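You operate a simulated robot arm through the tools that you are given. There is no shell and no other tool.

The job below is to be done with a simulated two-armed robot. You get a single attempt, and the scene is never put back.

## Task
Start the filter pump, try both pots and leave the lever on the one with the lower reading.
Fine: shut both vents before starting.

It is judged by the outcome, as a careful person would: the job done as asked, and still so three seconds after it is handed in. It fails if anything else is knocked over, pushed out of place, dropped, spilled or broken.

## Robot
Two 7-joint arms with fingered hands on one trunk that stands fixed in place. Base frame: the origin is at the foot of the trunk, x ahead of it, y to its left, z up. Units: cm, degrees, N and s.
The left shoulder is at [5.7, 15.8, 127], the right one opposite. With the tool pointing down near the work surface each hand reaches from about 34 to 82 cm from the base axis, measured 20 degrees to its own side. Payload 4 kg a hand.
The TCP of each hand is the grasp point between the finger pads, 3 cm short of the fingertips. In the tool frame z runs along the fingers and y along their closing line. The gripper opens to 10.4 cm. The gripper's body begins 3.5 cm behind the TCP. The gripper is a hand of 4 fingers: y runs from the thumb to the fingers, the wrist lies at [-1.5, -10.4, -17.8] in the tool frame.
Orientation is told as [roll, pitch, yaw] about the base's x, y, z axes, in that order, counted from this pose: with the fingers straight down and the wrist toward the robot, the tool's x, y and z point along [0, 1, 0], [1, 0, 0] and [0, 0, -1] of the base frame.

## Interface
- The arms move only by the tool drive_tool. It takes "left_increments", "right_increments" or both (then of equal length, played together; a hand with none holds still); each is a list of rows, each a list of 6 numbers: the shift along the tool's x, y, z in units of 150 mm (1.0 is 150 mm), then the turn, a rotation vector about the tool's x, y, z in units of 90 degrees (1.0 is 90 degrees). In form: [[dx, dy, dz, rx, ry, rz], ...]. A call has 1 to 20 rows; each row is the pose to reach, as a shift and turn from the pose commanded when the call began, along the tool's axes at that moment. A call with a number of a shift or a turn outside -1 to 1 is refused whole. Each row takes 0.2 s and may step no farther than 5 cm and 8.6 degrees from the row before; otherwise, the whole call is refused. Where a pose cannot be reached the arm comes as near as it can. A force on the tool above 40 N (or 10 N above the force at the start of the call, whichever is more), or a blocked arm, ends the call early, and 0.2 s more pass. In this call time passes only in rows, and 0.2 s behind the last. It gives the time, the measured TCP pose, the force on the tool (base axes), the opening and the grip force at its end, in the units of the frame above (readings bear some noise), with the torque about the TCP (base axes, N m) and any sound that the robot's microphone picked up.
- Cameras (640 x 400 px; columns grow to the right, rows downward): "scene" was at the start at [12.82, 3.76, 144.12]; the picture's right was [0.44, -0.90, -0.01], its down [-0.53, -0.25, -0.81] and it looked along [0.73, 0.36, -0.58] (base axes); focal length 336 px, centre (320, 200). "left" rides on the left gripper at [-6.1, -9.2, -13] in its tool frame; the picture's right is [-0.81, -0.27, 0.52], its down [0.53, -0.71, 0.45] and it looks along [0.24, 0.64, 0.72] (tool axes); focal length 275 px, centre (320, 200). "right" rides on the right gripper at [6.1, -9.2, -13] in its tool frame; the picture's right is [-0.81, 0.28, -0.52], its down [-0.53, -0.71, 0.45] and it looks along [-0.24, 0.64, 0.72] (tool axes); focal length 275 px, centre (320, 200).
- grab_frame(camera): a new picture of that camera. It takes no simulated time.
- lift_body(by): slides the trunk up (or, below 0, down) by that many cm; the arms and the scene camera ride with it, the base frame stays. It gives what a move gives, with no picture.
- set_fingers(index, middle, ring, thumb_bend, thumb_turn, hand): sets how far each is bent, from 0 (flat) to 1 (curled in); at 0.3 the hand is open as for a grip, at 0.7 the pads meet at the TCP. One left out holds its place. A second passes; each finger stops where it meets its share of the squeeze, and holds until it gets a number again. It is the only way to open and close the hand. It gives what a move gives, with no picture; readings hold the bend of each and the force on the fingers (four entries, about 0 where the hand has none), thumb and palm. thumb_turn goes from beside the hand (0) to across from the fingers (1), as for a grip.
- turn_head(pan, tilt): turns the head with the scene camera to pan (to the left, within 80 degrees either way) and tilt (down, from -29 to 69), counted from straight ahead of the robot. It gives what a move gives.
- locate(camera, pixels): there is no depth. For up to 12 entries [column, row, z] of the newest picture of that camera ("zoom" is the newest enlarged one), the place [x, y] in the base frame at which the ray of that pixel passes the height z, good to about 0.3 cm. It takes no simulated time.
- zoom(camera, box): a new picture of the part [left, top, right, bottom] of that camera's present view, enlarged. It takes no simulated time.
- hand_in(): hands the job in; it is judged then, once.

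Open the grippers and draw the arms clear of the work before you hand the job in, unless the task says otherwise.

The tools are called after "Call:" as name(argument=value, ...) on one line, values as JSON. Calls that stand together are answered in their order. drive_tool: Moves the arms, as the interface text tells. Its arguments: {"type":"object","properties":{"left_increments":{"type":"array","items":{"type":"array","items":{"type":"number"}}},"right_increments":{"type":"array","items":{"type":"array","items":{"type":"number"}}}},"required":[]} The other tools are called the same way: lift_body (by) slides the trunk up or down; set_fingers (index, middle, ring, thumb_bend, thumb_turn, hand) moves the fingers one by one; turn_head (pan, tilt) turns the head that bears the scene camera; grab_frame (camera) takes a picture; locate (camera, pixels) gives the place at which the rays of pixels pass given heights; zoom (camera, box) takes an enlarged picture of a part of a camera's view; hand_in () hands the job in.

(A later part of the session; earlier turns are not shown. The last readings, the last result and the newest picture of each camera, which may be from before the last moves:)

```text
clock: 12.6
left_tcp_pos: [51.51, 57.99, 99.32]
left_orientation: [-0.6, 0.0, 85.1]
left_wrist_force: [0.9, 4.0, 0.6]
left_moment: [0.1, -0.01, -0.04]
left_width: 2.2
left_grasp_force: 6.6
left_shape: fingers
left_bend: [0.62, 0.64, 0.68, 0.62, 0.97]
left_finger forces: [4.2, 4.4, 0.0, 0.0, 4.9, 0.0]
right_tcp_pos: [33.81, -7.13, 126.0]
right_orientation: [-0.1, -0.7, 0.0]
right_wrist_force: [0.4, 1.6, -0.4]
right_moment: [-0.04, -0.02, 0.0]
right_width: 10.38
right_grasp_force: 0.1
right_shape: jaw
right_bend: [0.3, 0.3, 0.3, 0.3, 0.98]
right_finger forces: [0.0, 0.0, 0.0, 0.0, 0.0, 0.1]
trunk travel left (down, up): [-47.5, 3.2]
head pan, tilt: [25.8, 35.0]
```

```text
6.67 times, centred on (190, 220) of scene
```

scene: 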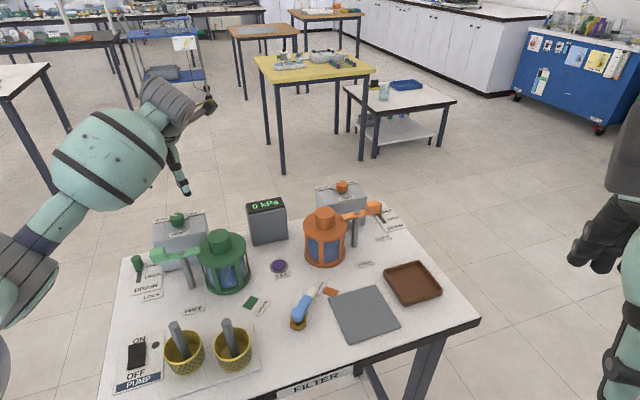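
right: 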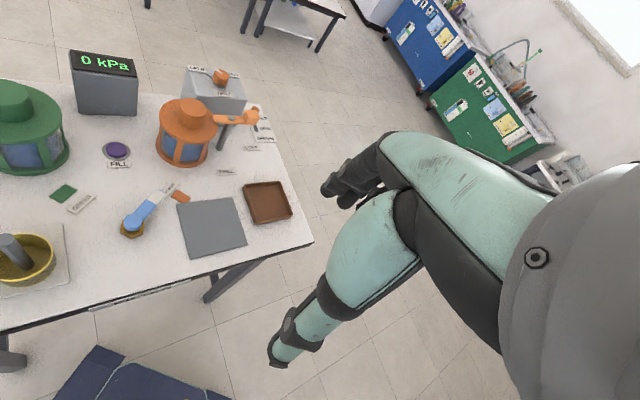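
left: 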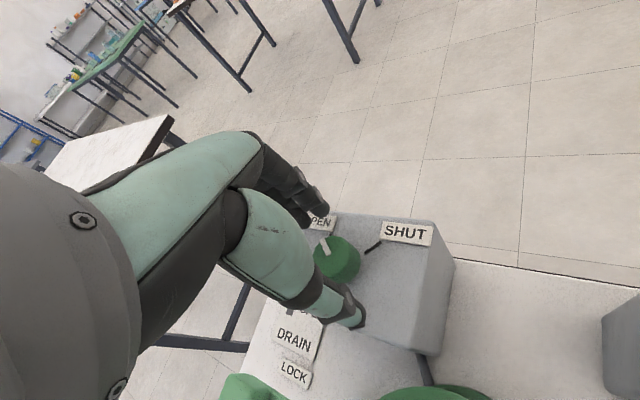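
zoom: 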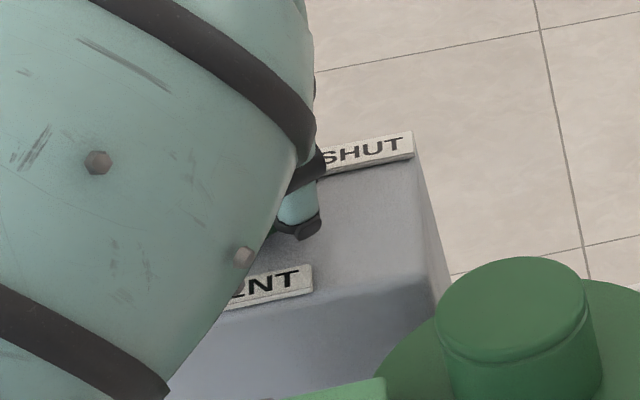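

Thumb, index and middle now grip the knob with about 4-5 N. I rotate the hand 30° clockwise about the tool axis and check whether the knob follows.

Call:
drive_tool(left_increments=[[0, 0, 0, 0, 0, 0.06], [0, 0, 0, 0, 0, 0.12], [0, 0, 0, 0, 0, 0.18], [0, 0, 0, 0, 0, 0.24], [0, 0, 0, 0, 0, 0.3], [0, 0, 0, 0, 0, 0.333], [0, 0, 0, 0, 0, 0.333]])

Call:
grab_frame(camera="left")

Call:
zoom(camera="left", box=[252, 195, 412, 295])

```text
clock: 14.2
left_tcp_pos: [51.39, 57.99, 99.26]
left_orientation: [-0.5, -0.3, 55.0]
left_wrist_force: [0.9, 2.6, 0.8]
left_moment: [0.07, -0.01, -0.02]
left_width: 2.12
left_grasp_force: 6.7
left_shape: fingers
left_bend: [0.62, 0.64, 0.68, 0.63, 0.96]
left_finger forces: [3.8, 4.4, 0.0, 0.0, 5.2, 0.0]
right_tcp_pos: [33.85, -7.14, 126.0]
right_orientation: [-0.2, -0.7, 0.0]
right_wrist_force: [-0.3, -0.2, -0.5]
right_moment: [0.01, -0.01, 0.01]
right_width: 10.38
right_grasp_force: 0.1
right_shape: jaw
right_bend: [0.3, 0.3, 0.3, 0.3, 0.98]
right_finger forces: [0.1, 0.1, 0.0, 0.0, 0.0, 0.0]
trunk travel left (down, up): [-47.5, 3.2]
head pan, tilt: [25.8, 35.0]
```

```text
taken
```

left: 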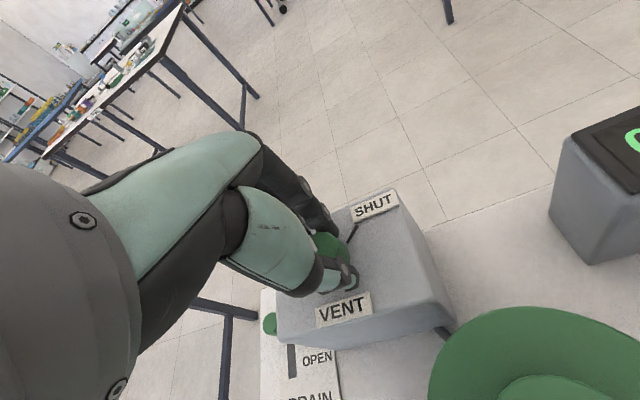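

```text
4.00 times, centred on (332, 245) of left
```

zoom: 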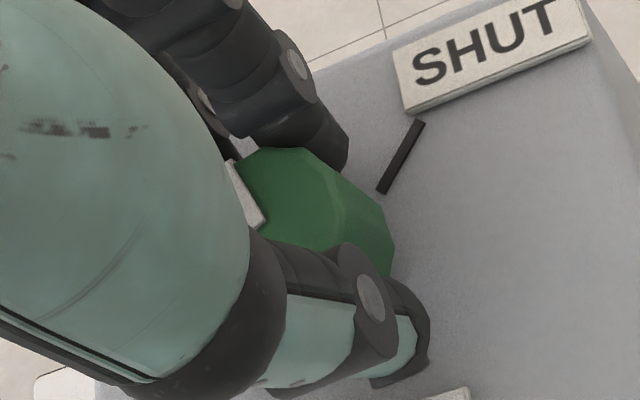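

The pointer kept its place relative to the hand, so the knob turns with it. I continue another 40° clockwise.

Call:
drive_tool(left_increments=[[0, 0, 0, 0, 0, 0.065], [0, 0, 0, 0, 0, 0.13], [0, 0, 0, 0, 0, 0.195], [0, 0, 0, 0, 0, 0.26], [0, 0, 0, 0, 0, 0.325], [0, 0, 0, 0, 0, 0.39], [0, 0, 0, 0, 0, 0.444], [0, 0, 0, 0, 0, 0.444]])

Call:
zoom(camera="left", box=[252, 195, 412, 295])

Call:
grab_frame(camera="scene")

```text
clock: 16.0
left_tcp_pos: [51.37, 57.92, 99.25]
left_orientation: [-0.2, -0.5, 15.1]
left_wrist_force: [1.4, -1.8, -1.0]
left_moment: [-0.07, -0.02, 0.03]
left_width: 2.11
left_grasp_force: 6.8
left_shape: fingers
left_bend: [0.63, 0.65, 0.68, 0.63, 0.96]
left_finger forces: [4.0, 3.1, 0.0, 0.1, 6.4, 0.0]
right_tcp_pos: [33.85, -7.09, 126.01]
right_orientation: [-0.1, -0.7, 0.0]
right_wrist_force: [0.3, -1.0, -0.5]
right_moment: [-0.02, 0.03, 0.0]
right_width: 10.4
right_grasp_force: 0.2
right_shape: jaw
right_bend: [0.3, 0.3, 0.3, 0.3, 0.98]
right_finger forces: [0.0, 0.0, 0.0, 0.0, 0.1, 0.1]
trunk travel left (down, up): [-47.5, 3.2]
head pan, tilt: [25.8, 35.0]
```

```text
4.00 times, centred on (332, 245) of left
```

zoom: 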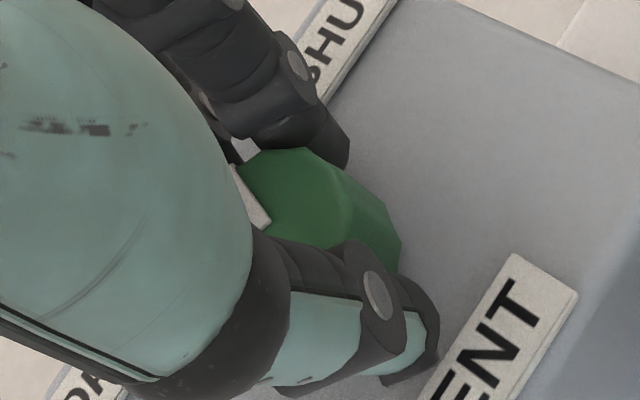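

```text
taken
```

scene: 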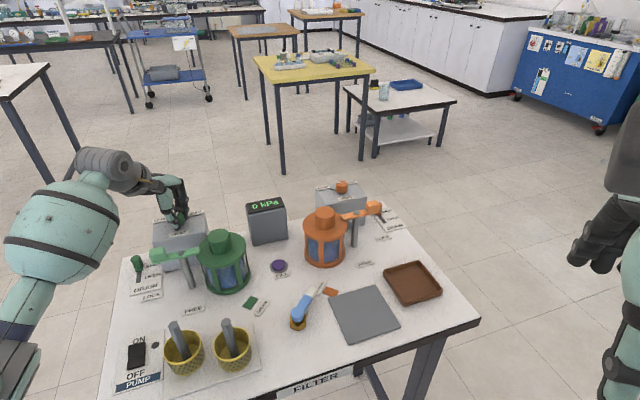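

The knob still follows at 70° of rotation with low torque. I turn 18° more (to yaw ≈ -3) and check the pointer against the SHUT line.

Call:
drive_tool(left_increments=[[0, 0, 0, 0, 0, 0.05], [0, 0, 0, 0, 0, 0.1], [0, 0, 0, 0, 0, 0.15], [0, 0, 0, 0, 0, 0.2], [0, 0, 0, 0, 0, 0.2]])

Call:
zoom(camera="left", box=[252, 195, 412, 295])

Call:
zoom(camera="scene", box=[142, 180, 238, 240])

```text
clock: 17.2
left_tcp_pos: [51.44, 57.82, 99.45]
left_orientation: [-0.1, -0.4, -2.9]
left_wrist_force: [0.1, -5.2, -2.4]
left_moment: [-0.09, -0.01, 0.02]
left_width: 2.13
left_grasp_force: 6.5
left_shape: fingers
left_bend: [0.63, 0.65, 0.68, 0.63, 0.95]
left_finger forces: [4.1, 2.4, 0.0, 0.0, 6.9, 0.1]
right_tcp_pos: [33.82, -7.23, 126.04]
right_orientation: [-0.2, -0.8, 0.0]
right_wrist_force: [-0.7, 0.0, 0.9]
right_moment: [-0.02, 0.01, 0.01]
right_width: 10.42
right_grasp_force: 0.1
right_shape: jaw
right_bend: [0.3, 0.3, 0.3, 0.3, 0.98]
right_finger forces: [0.0, 0.0, 0.0, 0.0, 0.0, 0.1]
trunk travel left (down, up): [-47.5, 3.2]
head pan, tilt: [25.8, 35.0]
```

```text
4.00 times, centred on (332, 245) of left
```

zoom: 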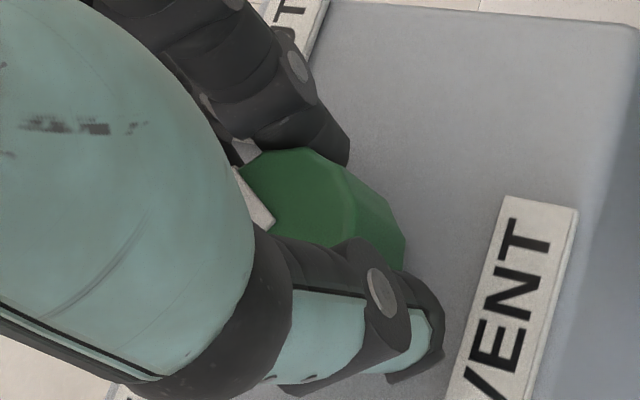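

```text
6.67 times, centred on (190, 210) of scene
```

zoom: 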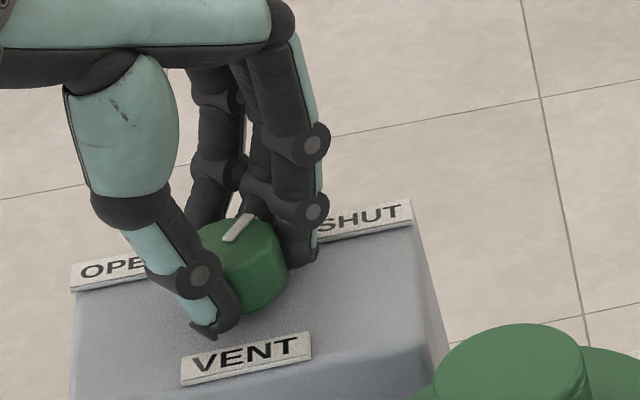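

The scene shows the pointer aiming up-right, probably a bit short of the SHUT line. I locate pointer ends and compare with the SHUT line direction.

Call:
zoom(camera="scene", box=[156, 195, 204, 225])

Call:
locate(camera="scene", pixels=[[176.2, 216, 98], [178.75, 212.25, 98]])

```text
13.33 times, centred on (180, 210) of scene
```

zoom: 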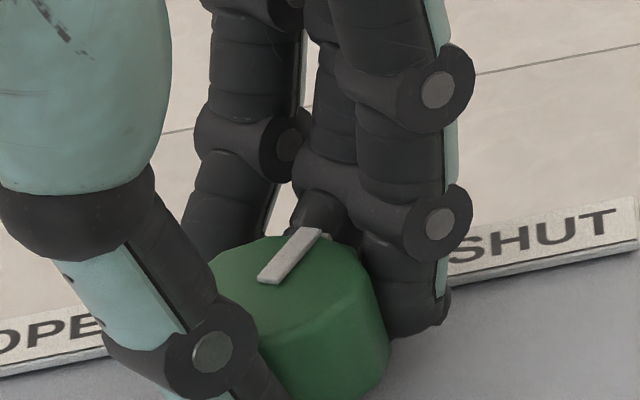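

```text
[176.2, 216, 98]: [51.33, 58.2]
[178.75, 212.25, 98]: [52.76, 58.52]
```

Call:
locate(camera="scene", pixels=[[176.25, 216, 98], [179.86, 212.5, 98], [176.7, 216.6, 98], [179.4, 212.0, 98], [175.8, 215.6, 98], [180.3, 213, 98]])

```text
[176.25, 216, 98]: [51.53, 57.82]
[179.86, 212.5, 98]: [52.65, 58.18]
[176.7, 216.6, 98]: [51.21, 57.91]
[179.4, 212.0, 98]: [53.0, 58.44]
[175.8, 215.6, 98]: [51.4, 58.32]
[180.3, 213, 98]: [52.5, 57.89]
```

Using the camera model the pointer is at ~9° while SHUT should be near 0° or slightly below. I turn another 12° clockwise and check again.

Call:
drive_tool(left_increments=[[0, 0, 0, 0, 0, 0.045], [0, 0, 0, 0, 0, 0.09], [0, 0, 0, 0, 0, 0.133], [0, 0, 0, 0, 0, 0.133]])

Call:
zoom(camera="scene", box=[156, 195, 204, 225])

Call:
zoom(camera="left", box=[252, 195, 412, 295])

```text
clock: 18.2
left_tcp_pos: [51.41, 57.95, 99.39]
left_orientation: [0.0, -0.5, -14.9]
left_wrist_force: [-1.8, -6.7, -2.0]
left_moment: [-0.15, 0.03, 0.03]
left_width: 2.13
left_grasp_force: 6.8
left_shape: fingers
left_bend: [0.63, 0.66, 0.68, 0.63, 0.95]
left_finger forces: [4.4, 2.0, 0.0, 0.1, 6.7, 0.1]
right_tcp_pos: [33.86, -7.23, 126.13]
right_orientation: [0.0, -0.6, 0.0]
right_wrist_force: [0.5, 0.3, -0.2]
right_moment: [0.0, -0.01, 0.0]
right_width: 10.4
right_grasp_force: 0.0
right_shape: jaw
right_bend: [0.3, 0.3, 0.3, 0.3, 0.98]
right_finger forces: [0.0, 0.0, 0.0, 0.0, 0.0, 0.0]
trunk travel left (down, up): [-47.5, 3.2]
head pan, tilt: [25.8, 35.0]
```

```text
13.33 times, centred on (180, 210) of scene
```

zoom: 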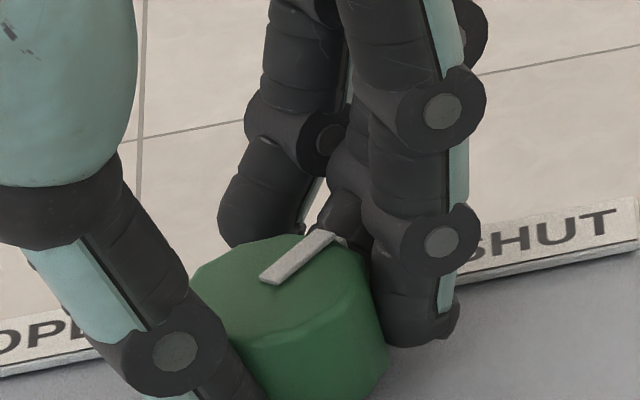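

```text
4.00 times, centred on (332, 245) of left
```

zoom: 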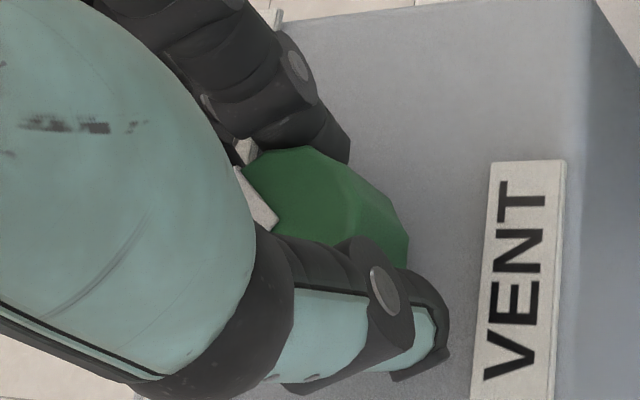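

The pointer is now at about -0.5° and still moving with the hand. I turn 8° more to look for the end stop.

Call:
drive_tool(left_increments=[[0, 0, 0, 0, 0, 0.045], [0, 0, 0, 0, 0, 0.089], [0, 0, 0, 0, 0, 0.089]])

Call:
zoom(camera="scene", box=[156, 195, 204, 225])

```text
clock: 19.0
left_tcp_pos: [51.53, 57.91, 99.25]
left_orientation: [0.2, -0.5, -22.9]
left_wrist_force: [-0.4, -6.1, -3.2]
left_moment: [-0.14, 0.01, 0.08]
left_width: 2.13
left_grasp_force: 7.0
left_shape: fingers
left_bend: [0.63, 0.66, 0.68, 0.63, 0.94]
left_finger forces: [4.6, 2.3, 0.0, 0.1, 7.2, 0.0]
right_tcp_pos: [33.93, -7.14, 126.17]
right_orientation: [-0.1, -0.7, 0.0]
right_wrist_force: [0.4, -0.1, -0.2]
right_moment: [-0.02, 0.01, -0.02]
right_width: 10.38
right_grasp_force: 0.1
right_shape: jaw
right_bend: [0.3, 0.3, 0.3, 0.3, 0.98]
right_finger forces: [0.0, 0.0, 0.0, 0.0, 0.0, 0.0]
trunk travel left (down, up): [-47.5, 3.2]
head pan, tilt: [25.8, 35.0]
```

```text
13.33 times, centred on (180, 210) of scene
```

zoom: 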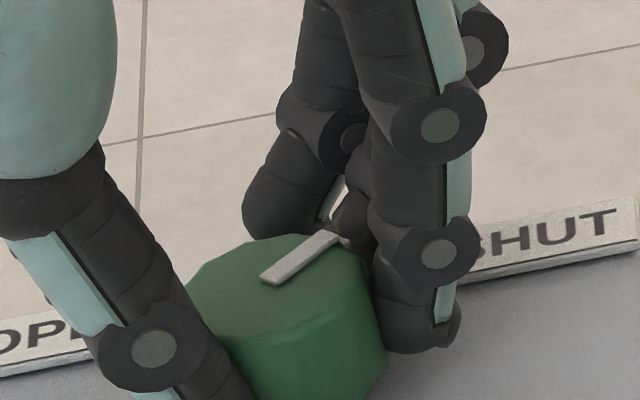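

The hand turned 8° but the pointer barely moved and torque rose, so the knob is at the SHUT stop. I open the fingers to release it.

Call:
set_fingers(hand="left", index=0.48, middle=0.48, ring=0.48, thumb_bend=0.48)

Call:
drive_tool(left_increments=[[0, 0, -0.08, 0, 0, 0], [0, 0, -0.2, 0, 0, 0], [0, 0, -0.35, 0, 0, 0], [0, 0, -0.5, 0, 0, 0], [0, 0, -0.65, 0, 0, 0], [0, 0, -0.75, 0, 0, 0]])

Call:
zoom(camera="scene", box=[148, 195, 212, 235])

Call:
grab_frame(camera="left")

```text
clock: 20.0
left_tcp_pos: [51.55, 58.07, 99.43]
left_orientation: [0.0, -0.5, -22.8]
left_wrist_force: [0.3, -0.4, -0.3]
left_moment: [0.02, -0.03, -0.02]
left_width: 5.67
left_grasp_force: 0.1
left_shape: fingers
left_bend: [0.48, 0.48, 0.48, 0.48, 0.97]
left_finger forces: [0.0, 0.0, 0.0, 0.0, 0.1, 0.0]
right_tcp_pos: [33.87, -7.18, 126.09]
right_orientation: [-0.1, -0.7, 0.1]
right_wrist_force: [-1.1, 0.1, 0.2]
right_moment: [-0.01, 0.01, 0.04]
right_width: 10.38
right_grasp_force: 0.0
right_shape: jaw
right_bend: [0.3, 0.3, 0.3, 0.3, 0.98]
right_finger forces: [0.0, 0.0, 0.1, 0.1, 0.0, 0.0]
trunk travel left (down, up): [-47.5, 3.2]
head pan, tilt: [25.8, 35.0]
```

```text
clock: 21.4
left_tcp_pos: [51.31, 57.97, 110.43]
left_orientation: [0.2, -0.5, -22.7]
left_wrist_force: [-0.3, -0.2, 0.0]
left_moment: [0.0, 0.01, 0.03]
left_width: 5.68
left_grasp_force: 0.0
left_shape: fingers
left_bend: [0.48, 0.48, 0.48, 0.48, 0.97]
left_finger forces: [0.0, 0.0, 0.1, 0.0, 0.0, 0.0]
right_tcp_pos: [33.91, -7.19, 126.19]
right_orientation: [0.0, -0.7, 0.0]
right_wrist_force: [1.5, 0.0, -0.5]
right_moment: [0.02, 0.03, 0.02]
right_width: 10.41
right_grasp_force: 0.1
right_shape: jaw
right_bend: [0.3, 0.3, 0.3, 0.3, 0.98]
right_finger forces: [0.0, 0.0, 0.0, 0.1, 0.0, 0.0]
trunk travel left (down, up): [-47.5, 3.2]
head pan, tilt: [25.8, 35.0]
```

```text
10.00 times, centred on (180, 215) of scene
```

zoom: 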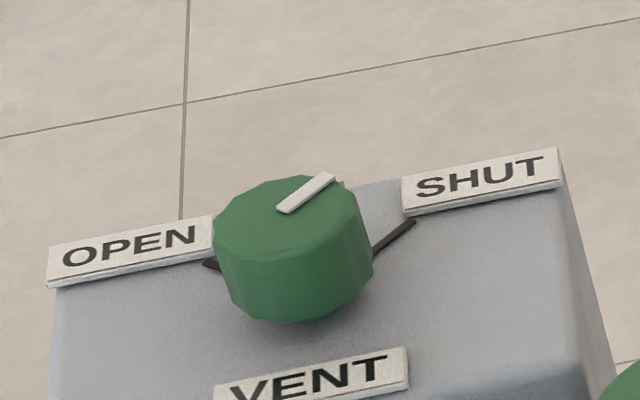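

```text
taken
```

left: 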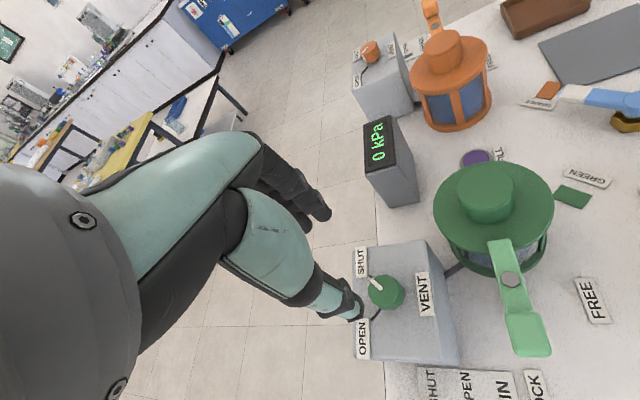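

The green pointer is now parallel to the SHUT line. I verify in the left camera too.

Call:
zoom(camera="left", box=[340, 240, 436, 300])

Call:
zoom(camera="left", box=[340, 20, 436, 80])

```text
6.67 times, centred on (388, 270) of left
```

zoom: 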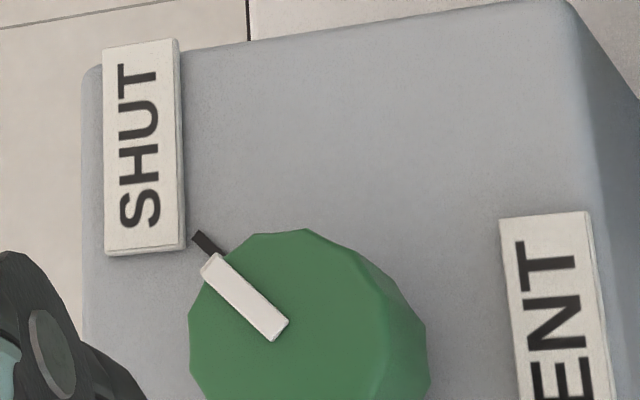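

```text
6.67 times, centred on (388, 50) of left
```

zoom: 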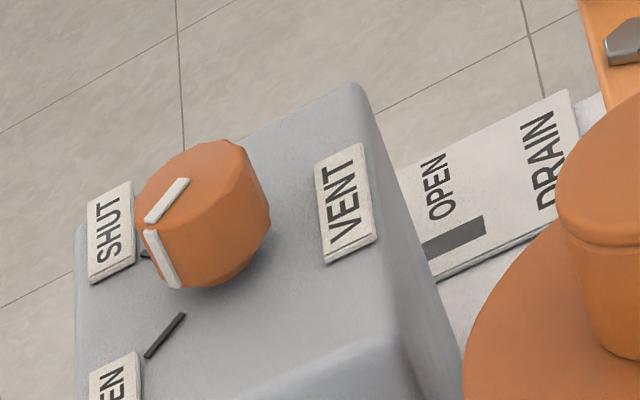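

Green vent is confirmed SHUT; the orange pointer is on OPEN. I now carry the left hand at z≈113 over toward the orange vent in two legs.

Call:
drive_tool(left_increments=[[-0.05, 0.13, -0.05, 0, 0, 0], [-0.11, 0.27, -0.1, 0, 0, 0], [-0.167, 0.405, -0.15, 0, 0, 0], [-0.222, 0.54, -0.2, 0, 0, 0], [-0.28, 0.675, -0.2, 0, 0, 0], [-0.333, 0.807, -0.2, 0, 0, 0]])

Call:
drive_tool(left_increments=[[-0.05, 0.13, 0, 0, 0, 0], [-0.11, 0.27, 0, 0, 0, 0], [-0.167, 0.405, 0, 0, 0, 0], [-0.222, 0.54, 0, 0, 0, 0], [-0.28, 0.675, 0, 0, 0, 0], [-0.333, 0.807, 0, 0, 0, 0]])

```text
clock: 22.8
left_tcp_pos: [60.54, 48.69, 113.75]
left_orientation: [0.2, -0.5, -22.8]
left_wrist_force: [0.4, -0.4, 0.7]
left_moment: [0.02, 0.0, 0.04]
left_width: 5.68
left_grasp_force: 0.0
left_shape: fingers
left_bend: [0.48, 0.48, 0.48, 0.48, 0.97]
left_finger forces: [0.0, 0.1, 0.1, 0.1, 0.0, 0.1]
right_tcp_pos: [33.95, -7.18, 126.04]
right_orientation: [0.0, -0.7, -0.1]
right_wrist_force: [-0.1, -0.4, 0.0]
right_moment: [0.0, -0.04, -0.02]
right_width: 10.4
right_grasp_force: 0.0
right_shape: jaw
right_bend: [0.3, 0.3, 0.3, 0.3, 0.98]
right_finger forces: [0.0, 0.0, 0.1, 0.0, 0.0, 0.0]
trunk travel left (down, up): [-47.5, 3.2]
head pan, tilt: [25.8, 35.0]
```

```text
clock: 24.2
left_tcp_pos: [69.86, 39.36, 113.72]
left_orientation: [0.2, -0.5, -22.8]
left_wrist_force: [-0.7, 0.7, 0.1]
left_moment: [-0.01, 0.0, 0.03]
left_width: 5.71
left_grasp_force: 0.0
left_shape: fingers
left_bend: [0.48, 0.48, 0.48, 0.48, 0.97]
left_finger forces: [0.1, 0.1, 0.0, 0.1, 0.0, 0.1]
right_tcp_pos: [33.87, -7.17, 126.0]
right_orientation: [-0.2, -0.8, -0.1]
right_wrist_force: [-0.1, 0.2, -0.1]
right_moment: [0.01, 0.01, 0.0]
right_width: 10.38
right_grasp_force: 0.0
right_shape: jaw
right_bend: [0.3, 0.3, 0.3, 0.3, 0.98]
right_finger forces: [0.1, 0.0, 0.0, 0.0, 0.0, 0.0]
trunk travel left (down, up): [-47.5, 3.2]
head pan, tilt: [25.8, 35.0]
```

I continue to directly above the orange knob, turning yaw to about +38°.

Call:
drive_tool(left_increments=[[-0.038, 0.089, 0.027, 0, 0, -0.075], [-0.075, 0.178, 0.055, 0, 0, -0.15], [-0.113, 0.268, 0.082, 0, 0, -0.225], [-0.151, 0.357, 0.11, 0, 0, -0.3], [-0.188, 0.446, 0.137, 0, 0, -0.375], [-0.226, 0.535, 0.165, 0, 0, -0.45], [-0.264, 0.625, 0.192, 0, 0, -0.526], [-0.301, 0.714, 0.22, 0, 0, -0.601], [-0.339, 0.803, 0.247, 0, 0, -0.676], [-0.339, 0.803, 0.247, 0, 0, -0.676]])

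Call:
grab_frame(camera="left")

Call:
grab_frame(camera="scene")

```text
clock: 26.2
left_tcp_pos: [78.29, 30.39, 111.31]
left_orientation: [-0.7, -0.9, 36.9]
left_wrist_force: [0.1, 0.1, -0.1]
left_moment: [0.02, 0.0, -0.02]
left_width: 5.73
left_grasp_force: 0.1
left_shape: fingers
left_bend: [0.48, 0.48, 0.48, 0.48, 0.97]
left_finger forces: [0.1, 0.0, 0.0, 0.0, 0.0, 0.0]
right_tcp_pos: [32.77, -7.48, 126.01]
right_orientation: [0.2, -0.1, -1.5]
right_wrist_force: [-0.9, 0.0, 0.9]
right_moment: [-0.04, 0.0, -0.02]
right_width: 10.38
right_grasp_force: 0.1
right_shape: jaw
right_bend: [0.3, 0.3, 0.3, 0.3, 0.98]
right_finger forces: [0.0, 0.1, 0.1, 0.0, 0.0, 0.0]
trunk travel left (down, up): [-47.5, 3.2]
head pan, tilt: [25.8, 35.0]
stopped in row 10 (left hand): the arm was blocked; the commanded pose is now the measured one
```

```text
taken
```

left: 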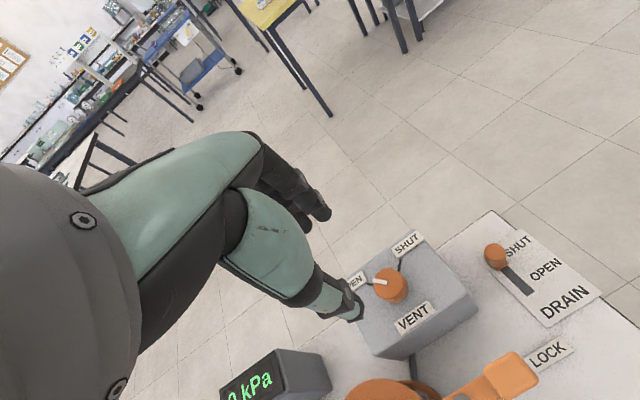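

```text
taken
```

scene: 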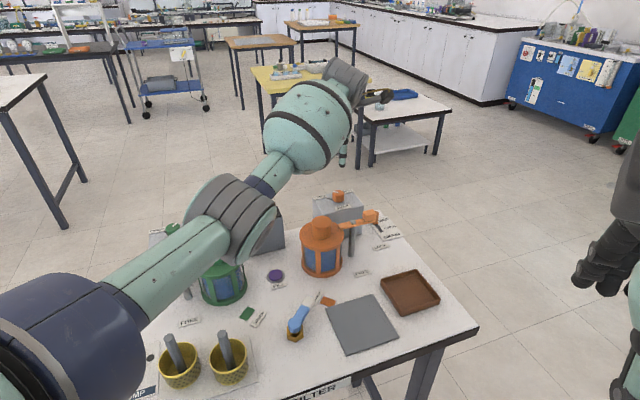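

The arm was at the limit of its reach (nearly straight), not in contact with anything. I tilt the hand about 10° (fingers forward) about its tool x so the wrist moves back and reach is gained.

Call:
drive_tool(left_increments=[[0, 0, 0, -0.04, 0, 0], [0, 0, 0, -0.08, 0, 0], [0, 0, 0, -0.12, 0, 0], [0, 0, 0, -0.12, 0, 0]])

Call:
grab_frame(camera="left")

Call:
grab_frame(camera="scene")

```text
clock: 26.5
left_tcp_pos: [76.86, 30.46, 112.34]
left_orientation: [-1.1, -3.0, 37.0]
left_wrist_force: [0.3, -0.4, -0.1]
left_moment: [0.01, -0.01, 0.01]
left_width: 5.76
left_grasp_force: 0.1
left_shape: fingers
left_bend: [0.48, 0.48, 0.48, 0.48, 0.98]
left_finger forces: [0.0, 0.0, 0.0, 0.0, 0.1, 0.0]
right_tcp_pos: [32.07, -8.11, 125.82]
right_orientation: [0.8, 1.7, -3.9]
right_wrist_force: [0.7, -0.3, -0.1]
right_moment: [0.0, 0.0, 0.04]
right_width: 10.41
right_grasp_force: 0.2
right_shape: jaw
right_bend: [0.3, 0.3, 0.3, 0.3, 0.98]
right_finger forces: [0.0, 0.0, 0.1, 0.0, 0.0, 0.1]
trunk travel left (down, up): [-47.5, 3.2]
head pan, tilt: [25.8, 35.0]
stopped in row 1 (left hand): the arm was blocked; the commanded pose is now the measured one
```

```text
taken
```

left: 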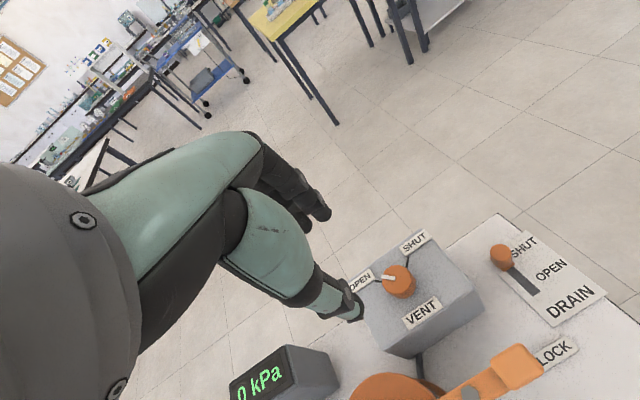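

```text
taken
```

scene: 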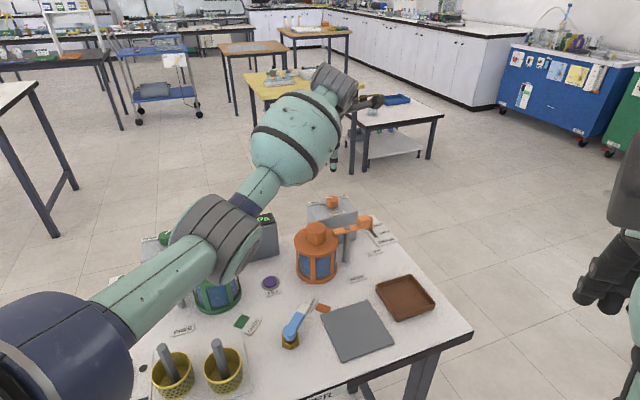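

The scene view itself shifted and the right hand's reading changed, so something may be pressing on the arm or trunk. I zoom in around the elbow, pot and gauge to look for contact before moving.

Call:
zoom(camera="scene", box=[120, 170, 312, 290])

Call:
zoom(camera="scene", box=[230, 60, 390, 160])

Call:
grab_frame(camera="right")

```text
3.33 times, centred on (216, 230) of scene
```

zoom: 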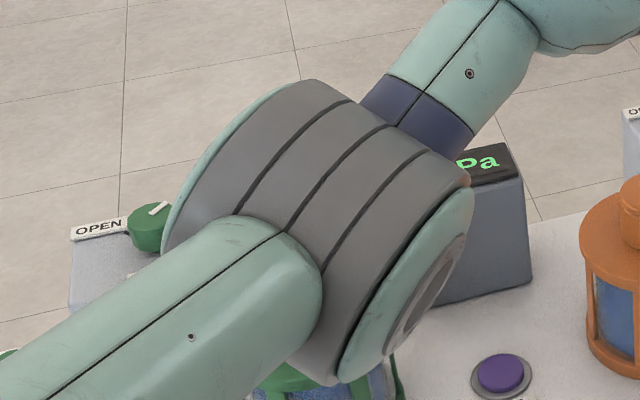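

```text
4.00 times, centred on (310, 110) of scene
```

zoom: 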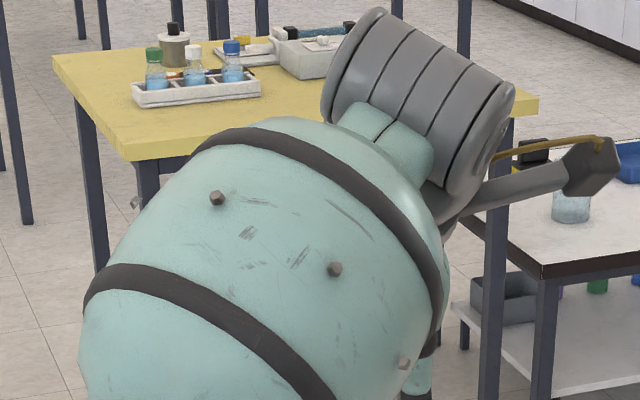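

```text
taken
```

right: 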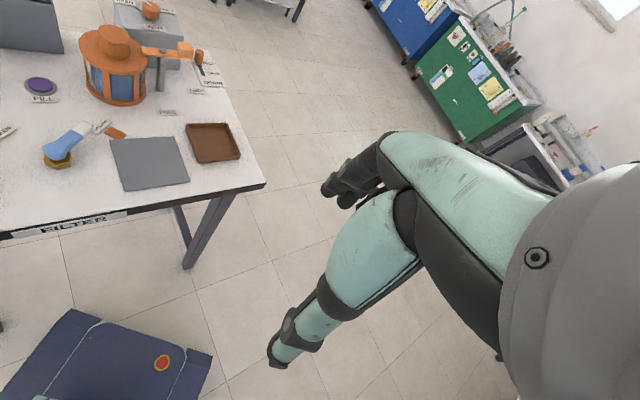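

The arm is near full stretch and the trunk seems to have swayed. Nothing visible is touching the elbow, so I gently retract the hand about 6 cm straight back toward the robot and re-read.

Call:
drive_tool(left_increments=[[0.06, -0.08, 0, 0, 0, 0], [0.12, -0.16, 0, 0, 0, 0], [0.18, -0.24, 0, 0, 0, 0], [0.24, -0.32, 0, 0, 0, 0], [0.24, -0.32, 0, 0, 0, 0]])

Call:
grab_frame(camera="scene")

```text
clock: 27.7
left_tcp_pos: [70.93, 30.5, 112.01]
left_orientation: [-1.1, -2.8, 37.0]
left_wrist_force: [-0.3, -0.4, 0.0]
left_moment: [0.03, -0.01, -0.01]
left_width: 5.76
left_grasp_force: 0.0
left_shape: fingers
left_bend: [0.48, 0.48, 0.48, 0.48, 0.98]
left_finger forces: [0.0, 0.0, 0.0, 0.0, 0.0, 0.0]
right_tcp_pos: [31.46, -7.79, 125.98]
right_orientation: [-0.3, -0.1, -2.0]
right_wrist_force: [1.0, 0.0, 0.8]
right_moment: [0.01, 0.0, 0.0]
right_width: 10.39
right_grasp_force: 0.0
right_shape: jaw
right_bend: [0.3, 0.3, 0.3, 0.3, 0.98]
right_finger forces: [0.0, 0.0, 0.0, 0.0, 0.0, 0.1]
trunk travel left (down, up): [-47.5, 3.2]
head pan, tilt: [25.8, 35.0]
```

```text
taken
```

scene: 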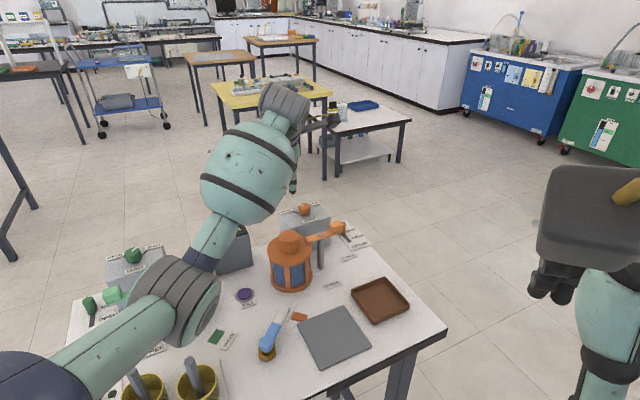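

The camera view keeps shifting right, implying the trunk is swaying. I wait with a null move to see whether it is drifting or settled.

Call:
drive_tool(left_increments=[[0, 0, 0, 0, 0, 0], [0, 0, 0, 0, 0, 0], [0, 0, 0, 0, 0, 0]])

Call:
grab_frame(camera="scene")

Call:
grab_frame(camera="right")

```text
clock: 28.5
left_tcp_pos: [70.8, 30.44, 112.01]
left_orientation: [-1.1, -3.0, 36.9]
left_wrist_force: [0.0, 0.3, 0.1]
left_moment: [0.0, 0.0, 0.0]
left_width: 5.77
left_grasp_force: 0.2
left_shape: fingers
left_bend: [0.48, 0.48, 0.48, 0.48, 0.98]
left_finger forces: [0.0, 0.0, 0.0, 0.1, 0.1, 0.0]
right_tcp_pos: [31.48, -7.7, 125.93]
right_orientation: [-0.4, -0.2, -1.7]
right_wrist_force: [0.6, 0.1, 1.0]
right_moment: [0.01, -0.03, 0.01]
right_width: 10.41
right_grasp_force: 0.1
right_shape: jaw
right_bend: [0.3, 0.3, 0.3, 0.3, 0.98]
right_finger forces: [0.0, 0.0, 0.0, 0.0, 0.0, 0.0]
trunk travel left (down, up): [-47.5, 3.2]
head pan, tilt: [25.8, 35.0]
```

```text
taken
```

scene: 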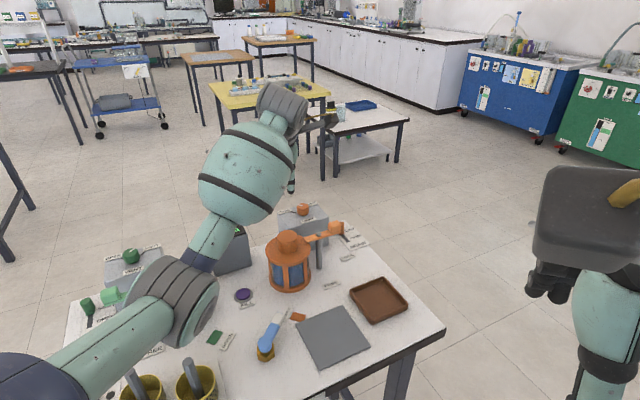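

```text
taken
```

right: 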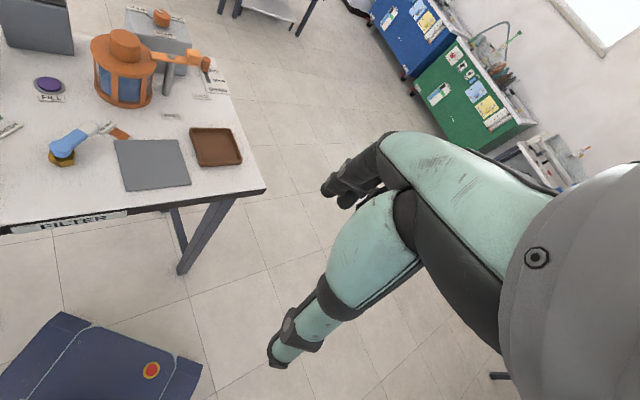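

The trunk has settled; it seems the waist helps the reach. I check where the elbow is by intersecting its ray at several heights, and take a closer look at the green pot area.

Call:
locate(camera="scene", pixels=[[180, 310, 105], [180, 310, 110], [180, 310, 115], [180, 310, 120], [243, 294, 85], [195, 340, 105], [195, 340, 110], [195, 340, 115], [304, 209, 98], [131, 254, 98], [290, 240, 100]])

Call:
zoom(camera="scene", box=[60, 220, 252, 340])

```text
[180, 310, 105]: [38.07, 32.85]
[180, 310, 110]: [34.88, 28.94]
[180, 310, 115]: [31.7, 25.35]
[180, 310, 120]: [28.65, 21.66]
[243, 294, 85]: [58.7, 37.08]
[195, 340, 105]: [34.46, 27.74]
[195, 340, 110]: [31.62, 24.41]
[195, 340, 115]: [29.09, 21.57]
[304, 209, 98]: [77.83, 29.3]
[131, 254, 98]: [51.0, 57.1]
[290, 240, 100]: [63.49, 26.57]
```

```text
3.33 times, centred on (156, 280) of scene
```

zoom: 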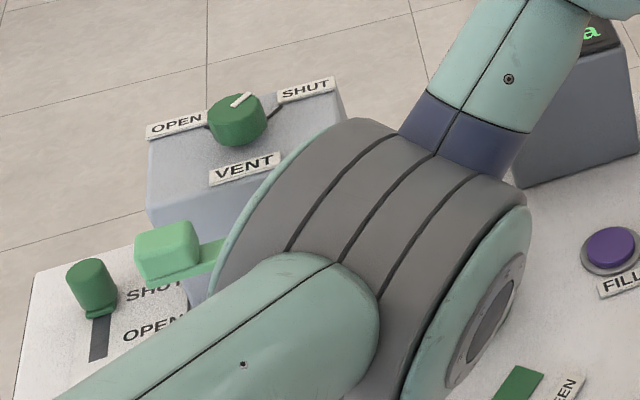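

Elbow bottom is around z≈107 and the pestle tops are at ≈97.5, so there is clearance. I raise the trunk 3 cm for extra elbow clearance, then tilt the hand forward ~9° at this retracted place.

Call:
lift_body(by=3)

Call:
drive_tool(left_increments=[[0, 0, 0.03, -0.03, 0, 0], [0, 0, 0.06, -0.06, 0, 0], [0, 0, 0.1, -0.1, 0, 0], [0, 0, 0.1, -0.1, 0, 0]])

Call:
grab_frame(camera="scene")

Call:
grab_frame(camera="left")

```text
clock: 29.3
left_tcp_pos: [70.91, 30.58, 114.83]
left_orientation: [-1.2, -3.0, 37.0]
left_wrist_force: [0.5, -1.3, -0.1]
left_moment: [-0.03, 0.01, 0.02]
left_width: 5.72
left_grasp_force: 0.2
left_shape: fingers
left_bend: [0.48, 0.48, 0.48, 0.48, 0.98]
left_finger forces: [0.1, 0.0, 0.0, 0.0, 0.0, 0.1]
right_tcp_pos: [31.29, -7.68, 129.04]
right_orientation: [-0.5, -0.3, -1.8]
right_wrist_force: [0.2, -0.3, -0.2]
right_moment: [0.0, 0.01, 0.0]
right_width: 10.43
right_grasp_force: 0.1
right_shape: jaw
right_bend: [0.3, 0.3, 0.3, 0.3, 0.98]
right_finger forces: [0.1, 0.1, 0.0, 0.0, 0.0, 0.1]
trunk travel left (down, up): [-50.5, 0.2]
head pan, tilt: [25.8, 35.0]
```

```text
clock: 30.3
left_tcp_pos: [70.9, 30.36, 113.56]
left_orientation: [-1.2, -12.0, 37.0]
left_wrist_force: [-0.8, -0.4, -0.6]
left_moment: [-0.02, 0.01, 0.0]
left_width: 5.74
left_grasp_force: 0.1
left_shape: fingers
left_bend: [0.48, 0.48, 0.48, 0.48, 0.98]
left_finger forces: [0.0, 0.1, 0.0, 0.0, 0.0, 0.0]
right_tcp_pos: [31.44, -7.65, 129.03]
right_orientation: [-0.3, -0.3, -1.7]
right_wrist_force: [0.1, -1.0, 0.3]
right_moment: [0.02, 0.0, -0.02]
right_width: 10.4
right_grasp_force: 0.1
right_shape: jaw
right_bend: [0.3, 0.3, 0.3, 0.3, 0.98]
right_finger forces: [0.1, 0.1, 0.1, 0.0, 0.1, 0.0]
trunk travel left (down, up): [-50.5, 0.2]
head pan, tilt: [25.8, 35.0]
```

```text
taken
```

scene: 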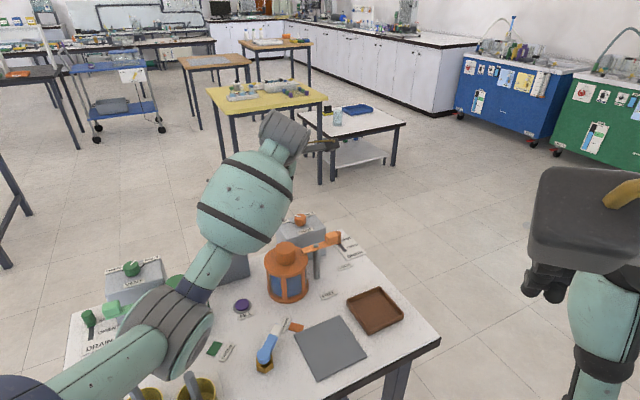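

```text
taken
```

left: 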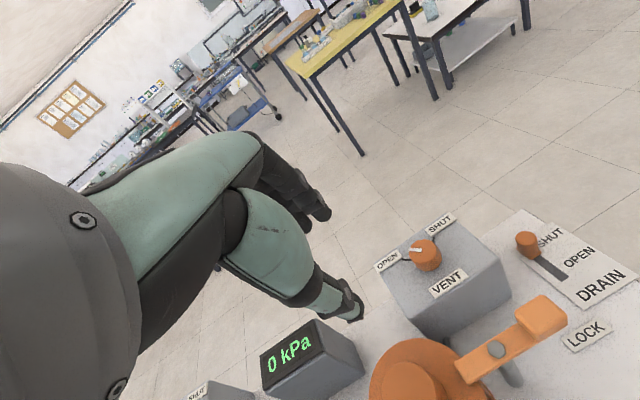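

The hand is tilted 12° now. I zoom in on the orange knob in the left camera and locate it precisely.

Call:
zoom(camera="left", box=[370, 205, 482, 275])

Call:
zoom(camera="scene", box=[268, 205, 348, 255])

```text
5.71 times, centred on (426, 240) of left
```

zoom: 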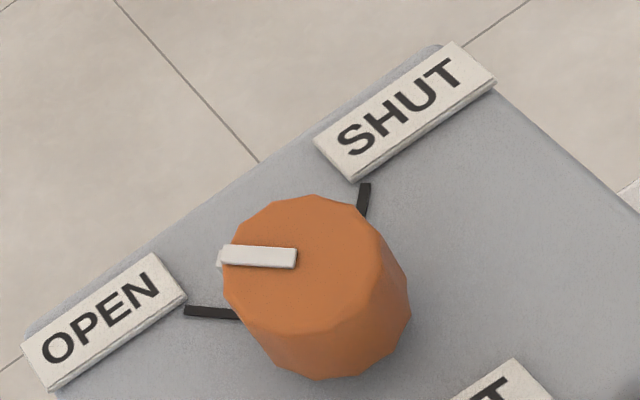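

```text
8.00 times, centred on (308, 230) of scene
```

zoom: 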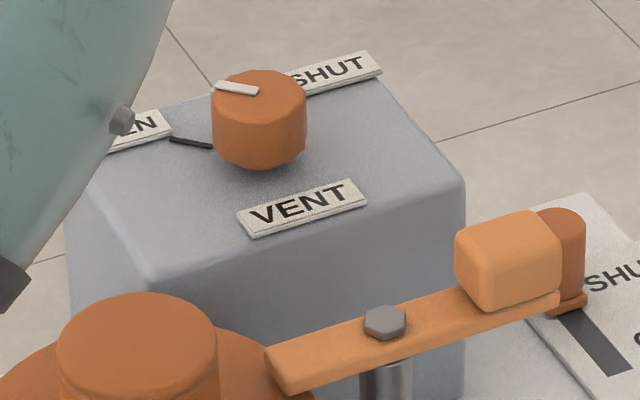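

Call:
locate(camera="left", pixels=[[422.5, 250.85, 97.5], [422.5, 250.85, 98], [422.5, 250.85, 98.5], [409, 249.9, 98], [422, 250.2, 98], [409.5, 259.6, 95], [434, 237.5, 95], [402, 259.3, 95], [432.8, 242.5, 95]])

Call:
locate(camera="scene", pixels=[[300.25, 216.9, 97.5], [300.25, 216.9, 98], [300.25, 216.9, 98.5]])

```text
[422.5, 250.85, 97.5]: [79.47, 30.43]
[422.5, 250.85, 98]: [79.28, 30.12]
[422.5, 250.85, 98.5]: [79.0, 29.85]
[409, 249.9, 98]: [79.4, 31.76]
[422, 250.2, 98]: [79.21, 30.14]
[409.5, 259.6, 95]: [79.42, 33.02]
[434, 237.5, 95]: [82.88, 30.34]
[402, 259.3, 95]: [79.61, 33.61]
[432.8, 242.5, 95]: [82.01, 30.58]
```

```text
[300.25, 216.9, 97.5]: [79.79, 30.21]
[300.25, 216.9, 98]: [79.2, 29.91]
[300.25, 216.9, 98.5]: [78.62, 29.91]
```

Orange knob centre ≈ (79.25,30.05), top z≈98. I move the tilted hand forward above it, to z≈106.

Call:
drive_tool(left_increments=[[-0.05, 0.041, 0.08, 0, 0, 0], [-0.1, 0.082, 0.165, 0, 0, 0], [-0.15, 0.123, 0.246, 0, 0, 0], [-0.2, 0.164, 0.33, 0, 0, 0], [-0.25, 0.205, 0.41, 0, 0, 0], [-0.3, 0.246, 0.49, 0, 0, 0], [-0.352, 0.288, 0.576, 0, 0, 0]])

Call:
grab_frame(camera="scene")

Call:
grab_frame(camera="left")

```text
clock: 31.9
left_tcp_pos: [79.34, 29.76, 106.04]
left_orientation: [-1.2, -11.9, 37.1]
left_wrist_force: [-0.6, 0.6, 0.8]
left_moment: [-0.05, 0.01, -0.02]
left_width: 5.71
left_grasp_force: 0.1
left_shape: fingers
left_bend: [0.48, 0.48, 0.48, 0.48, 0.98]
left_finger forces: [0.0, 0.0, 0.1, 0.1, 0.0, 0.0]
right_tcp_pos: [31.46, -7.71, 129.16]
right_orientation: [-0.3, -0.4, -1.6]
right_wrist_force: [-0.4, -0.6, 0.9]
right_moment: [-0.01, -0.03, 0.0]
right_width: 10.41
right_grasp_force: 0.0
right_shape: jaw
right_bend: [0.3, 0.3, 0.3, 0.3, 0.98]
right_finger forces: [0.0, 0.0, 0.0, 0.0, 0.1, 0.0]
trunk travel left (down, up): [-50.5, 0.2]
head pan, tilt: [25.8, 35.0]
```

```text
taken
```

scene: 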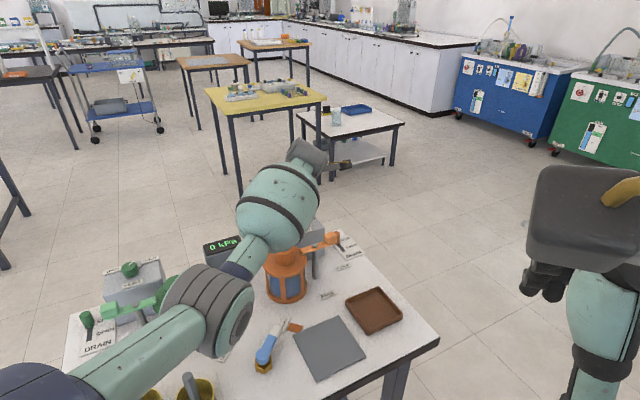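

```text
taken
```

left: 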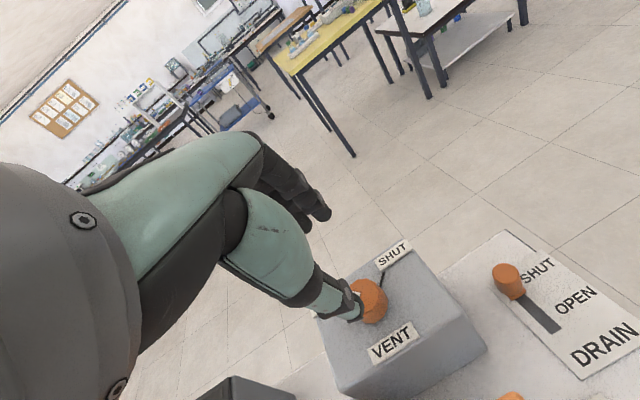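

Reached without blocking. I check elbow height via rays and refine knob alignment in the left view.

Call:
locate(camera="scene", pixels=[[215, 320, 105], [215, 320, 110], [215, 320, 115], [215, 355, 100], [215, 355, 105], [215, 355, 110]])

Call:
zoom(camera="left", box=[300, 235, 428, 315])

Call:
zoom(camera="scene", box=[140, 260, 300, 360])

```text
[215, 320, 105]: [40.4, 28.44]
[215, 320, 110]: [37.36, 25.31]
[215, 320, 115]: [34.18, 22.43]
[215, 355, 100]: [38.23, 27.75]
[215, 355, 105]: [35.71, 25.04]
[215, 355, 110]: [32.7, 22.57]
```

```text
5.00 times, centred on (364, 275) of left
```

zoom: 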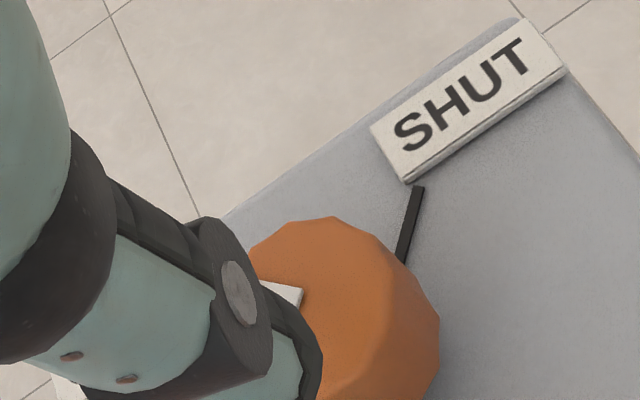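

```text
4.00 times, centred on (220, 310) of scene
```

zoom: 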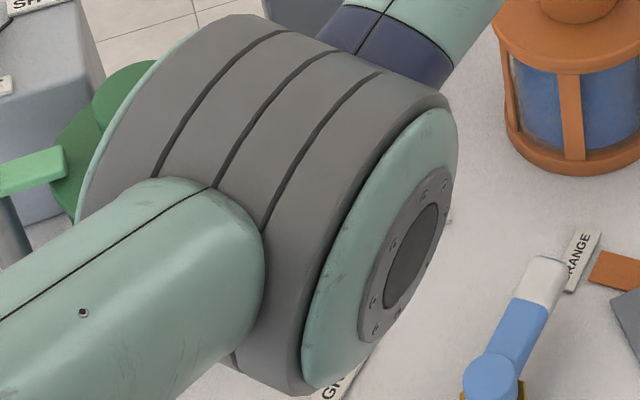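

Elbow stays around z≈112, fine. Knob alignment is within a few mm; I descend about 4.7 cm with slight correction, then check.

Call:
drive_tool(left_increments=[[0.008, -0.03, 0.1, 0, 0, 0], [0.015, -0.057, 0.2, 0, 0, 0], [0.0185, -0.085, 0.3, 0, 0, 0], [0.0185, -0.085, 0.3, 0, 0, 0]])

Call:
zoom(camera="left", box=[252, 195, 412, 295])

Call:
grab_frame(camera="scene")

```text
clock: 32.9
left_tcp_pos: [78.76, 29.7, 101.26]
left_orientation: [-1.3, -11.9, 37.2]
left_wrist_force: [-0.8, -1.1, 1.0]
left_moment: [0.01, -0.02, 0.03]
left_width: 5.73
left_grasp_force: 0.0
left_shape: fingers
left_bend: [0.48, 0.48, 0.48, 0.48, 0.98]
left_finger forces: [0.1, 0.1, 0.0, 0.1, 0.0, 0.1]
right_tcp_pos: [31.48, -7.63, 129.1]
right_orientation: [-0.1, -0.5, -1.8]
right_wrist_force: [-0.5, 0.2, -0.5]
right_moment: [-0.02, -0.04, 0.02]
right_width: 10.4
right_grasp_force: 0.1
right_shape: jaw
right_bend: [0.3, 0.3, 0.3, 0.3, 0.98]
right_finger forces: [0.0, 0.0, 0.0, 0.1, 0.1, 0.0]
trunk travel left (down, up): [-50.5, 0.2]
head pan, tilt: [25.8, 35.0]
```

```text
4.00 times, centred on (332, 245) of left
```

zoom: 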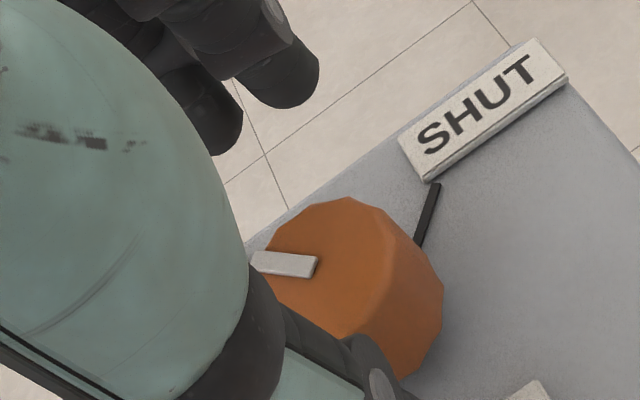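

```text
taken
```

scene: 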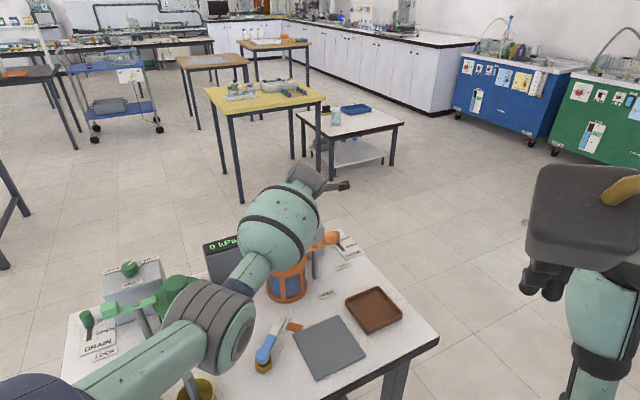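

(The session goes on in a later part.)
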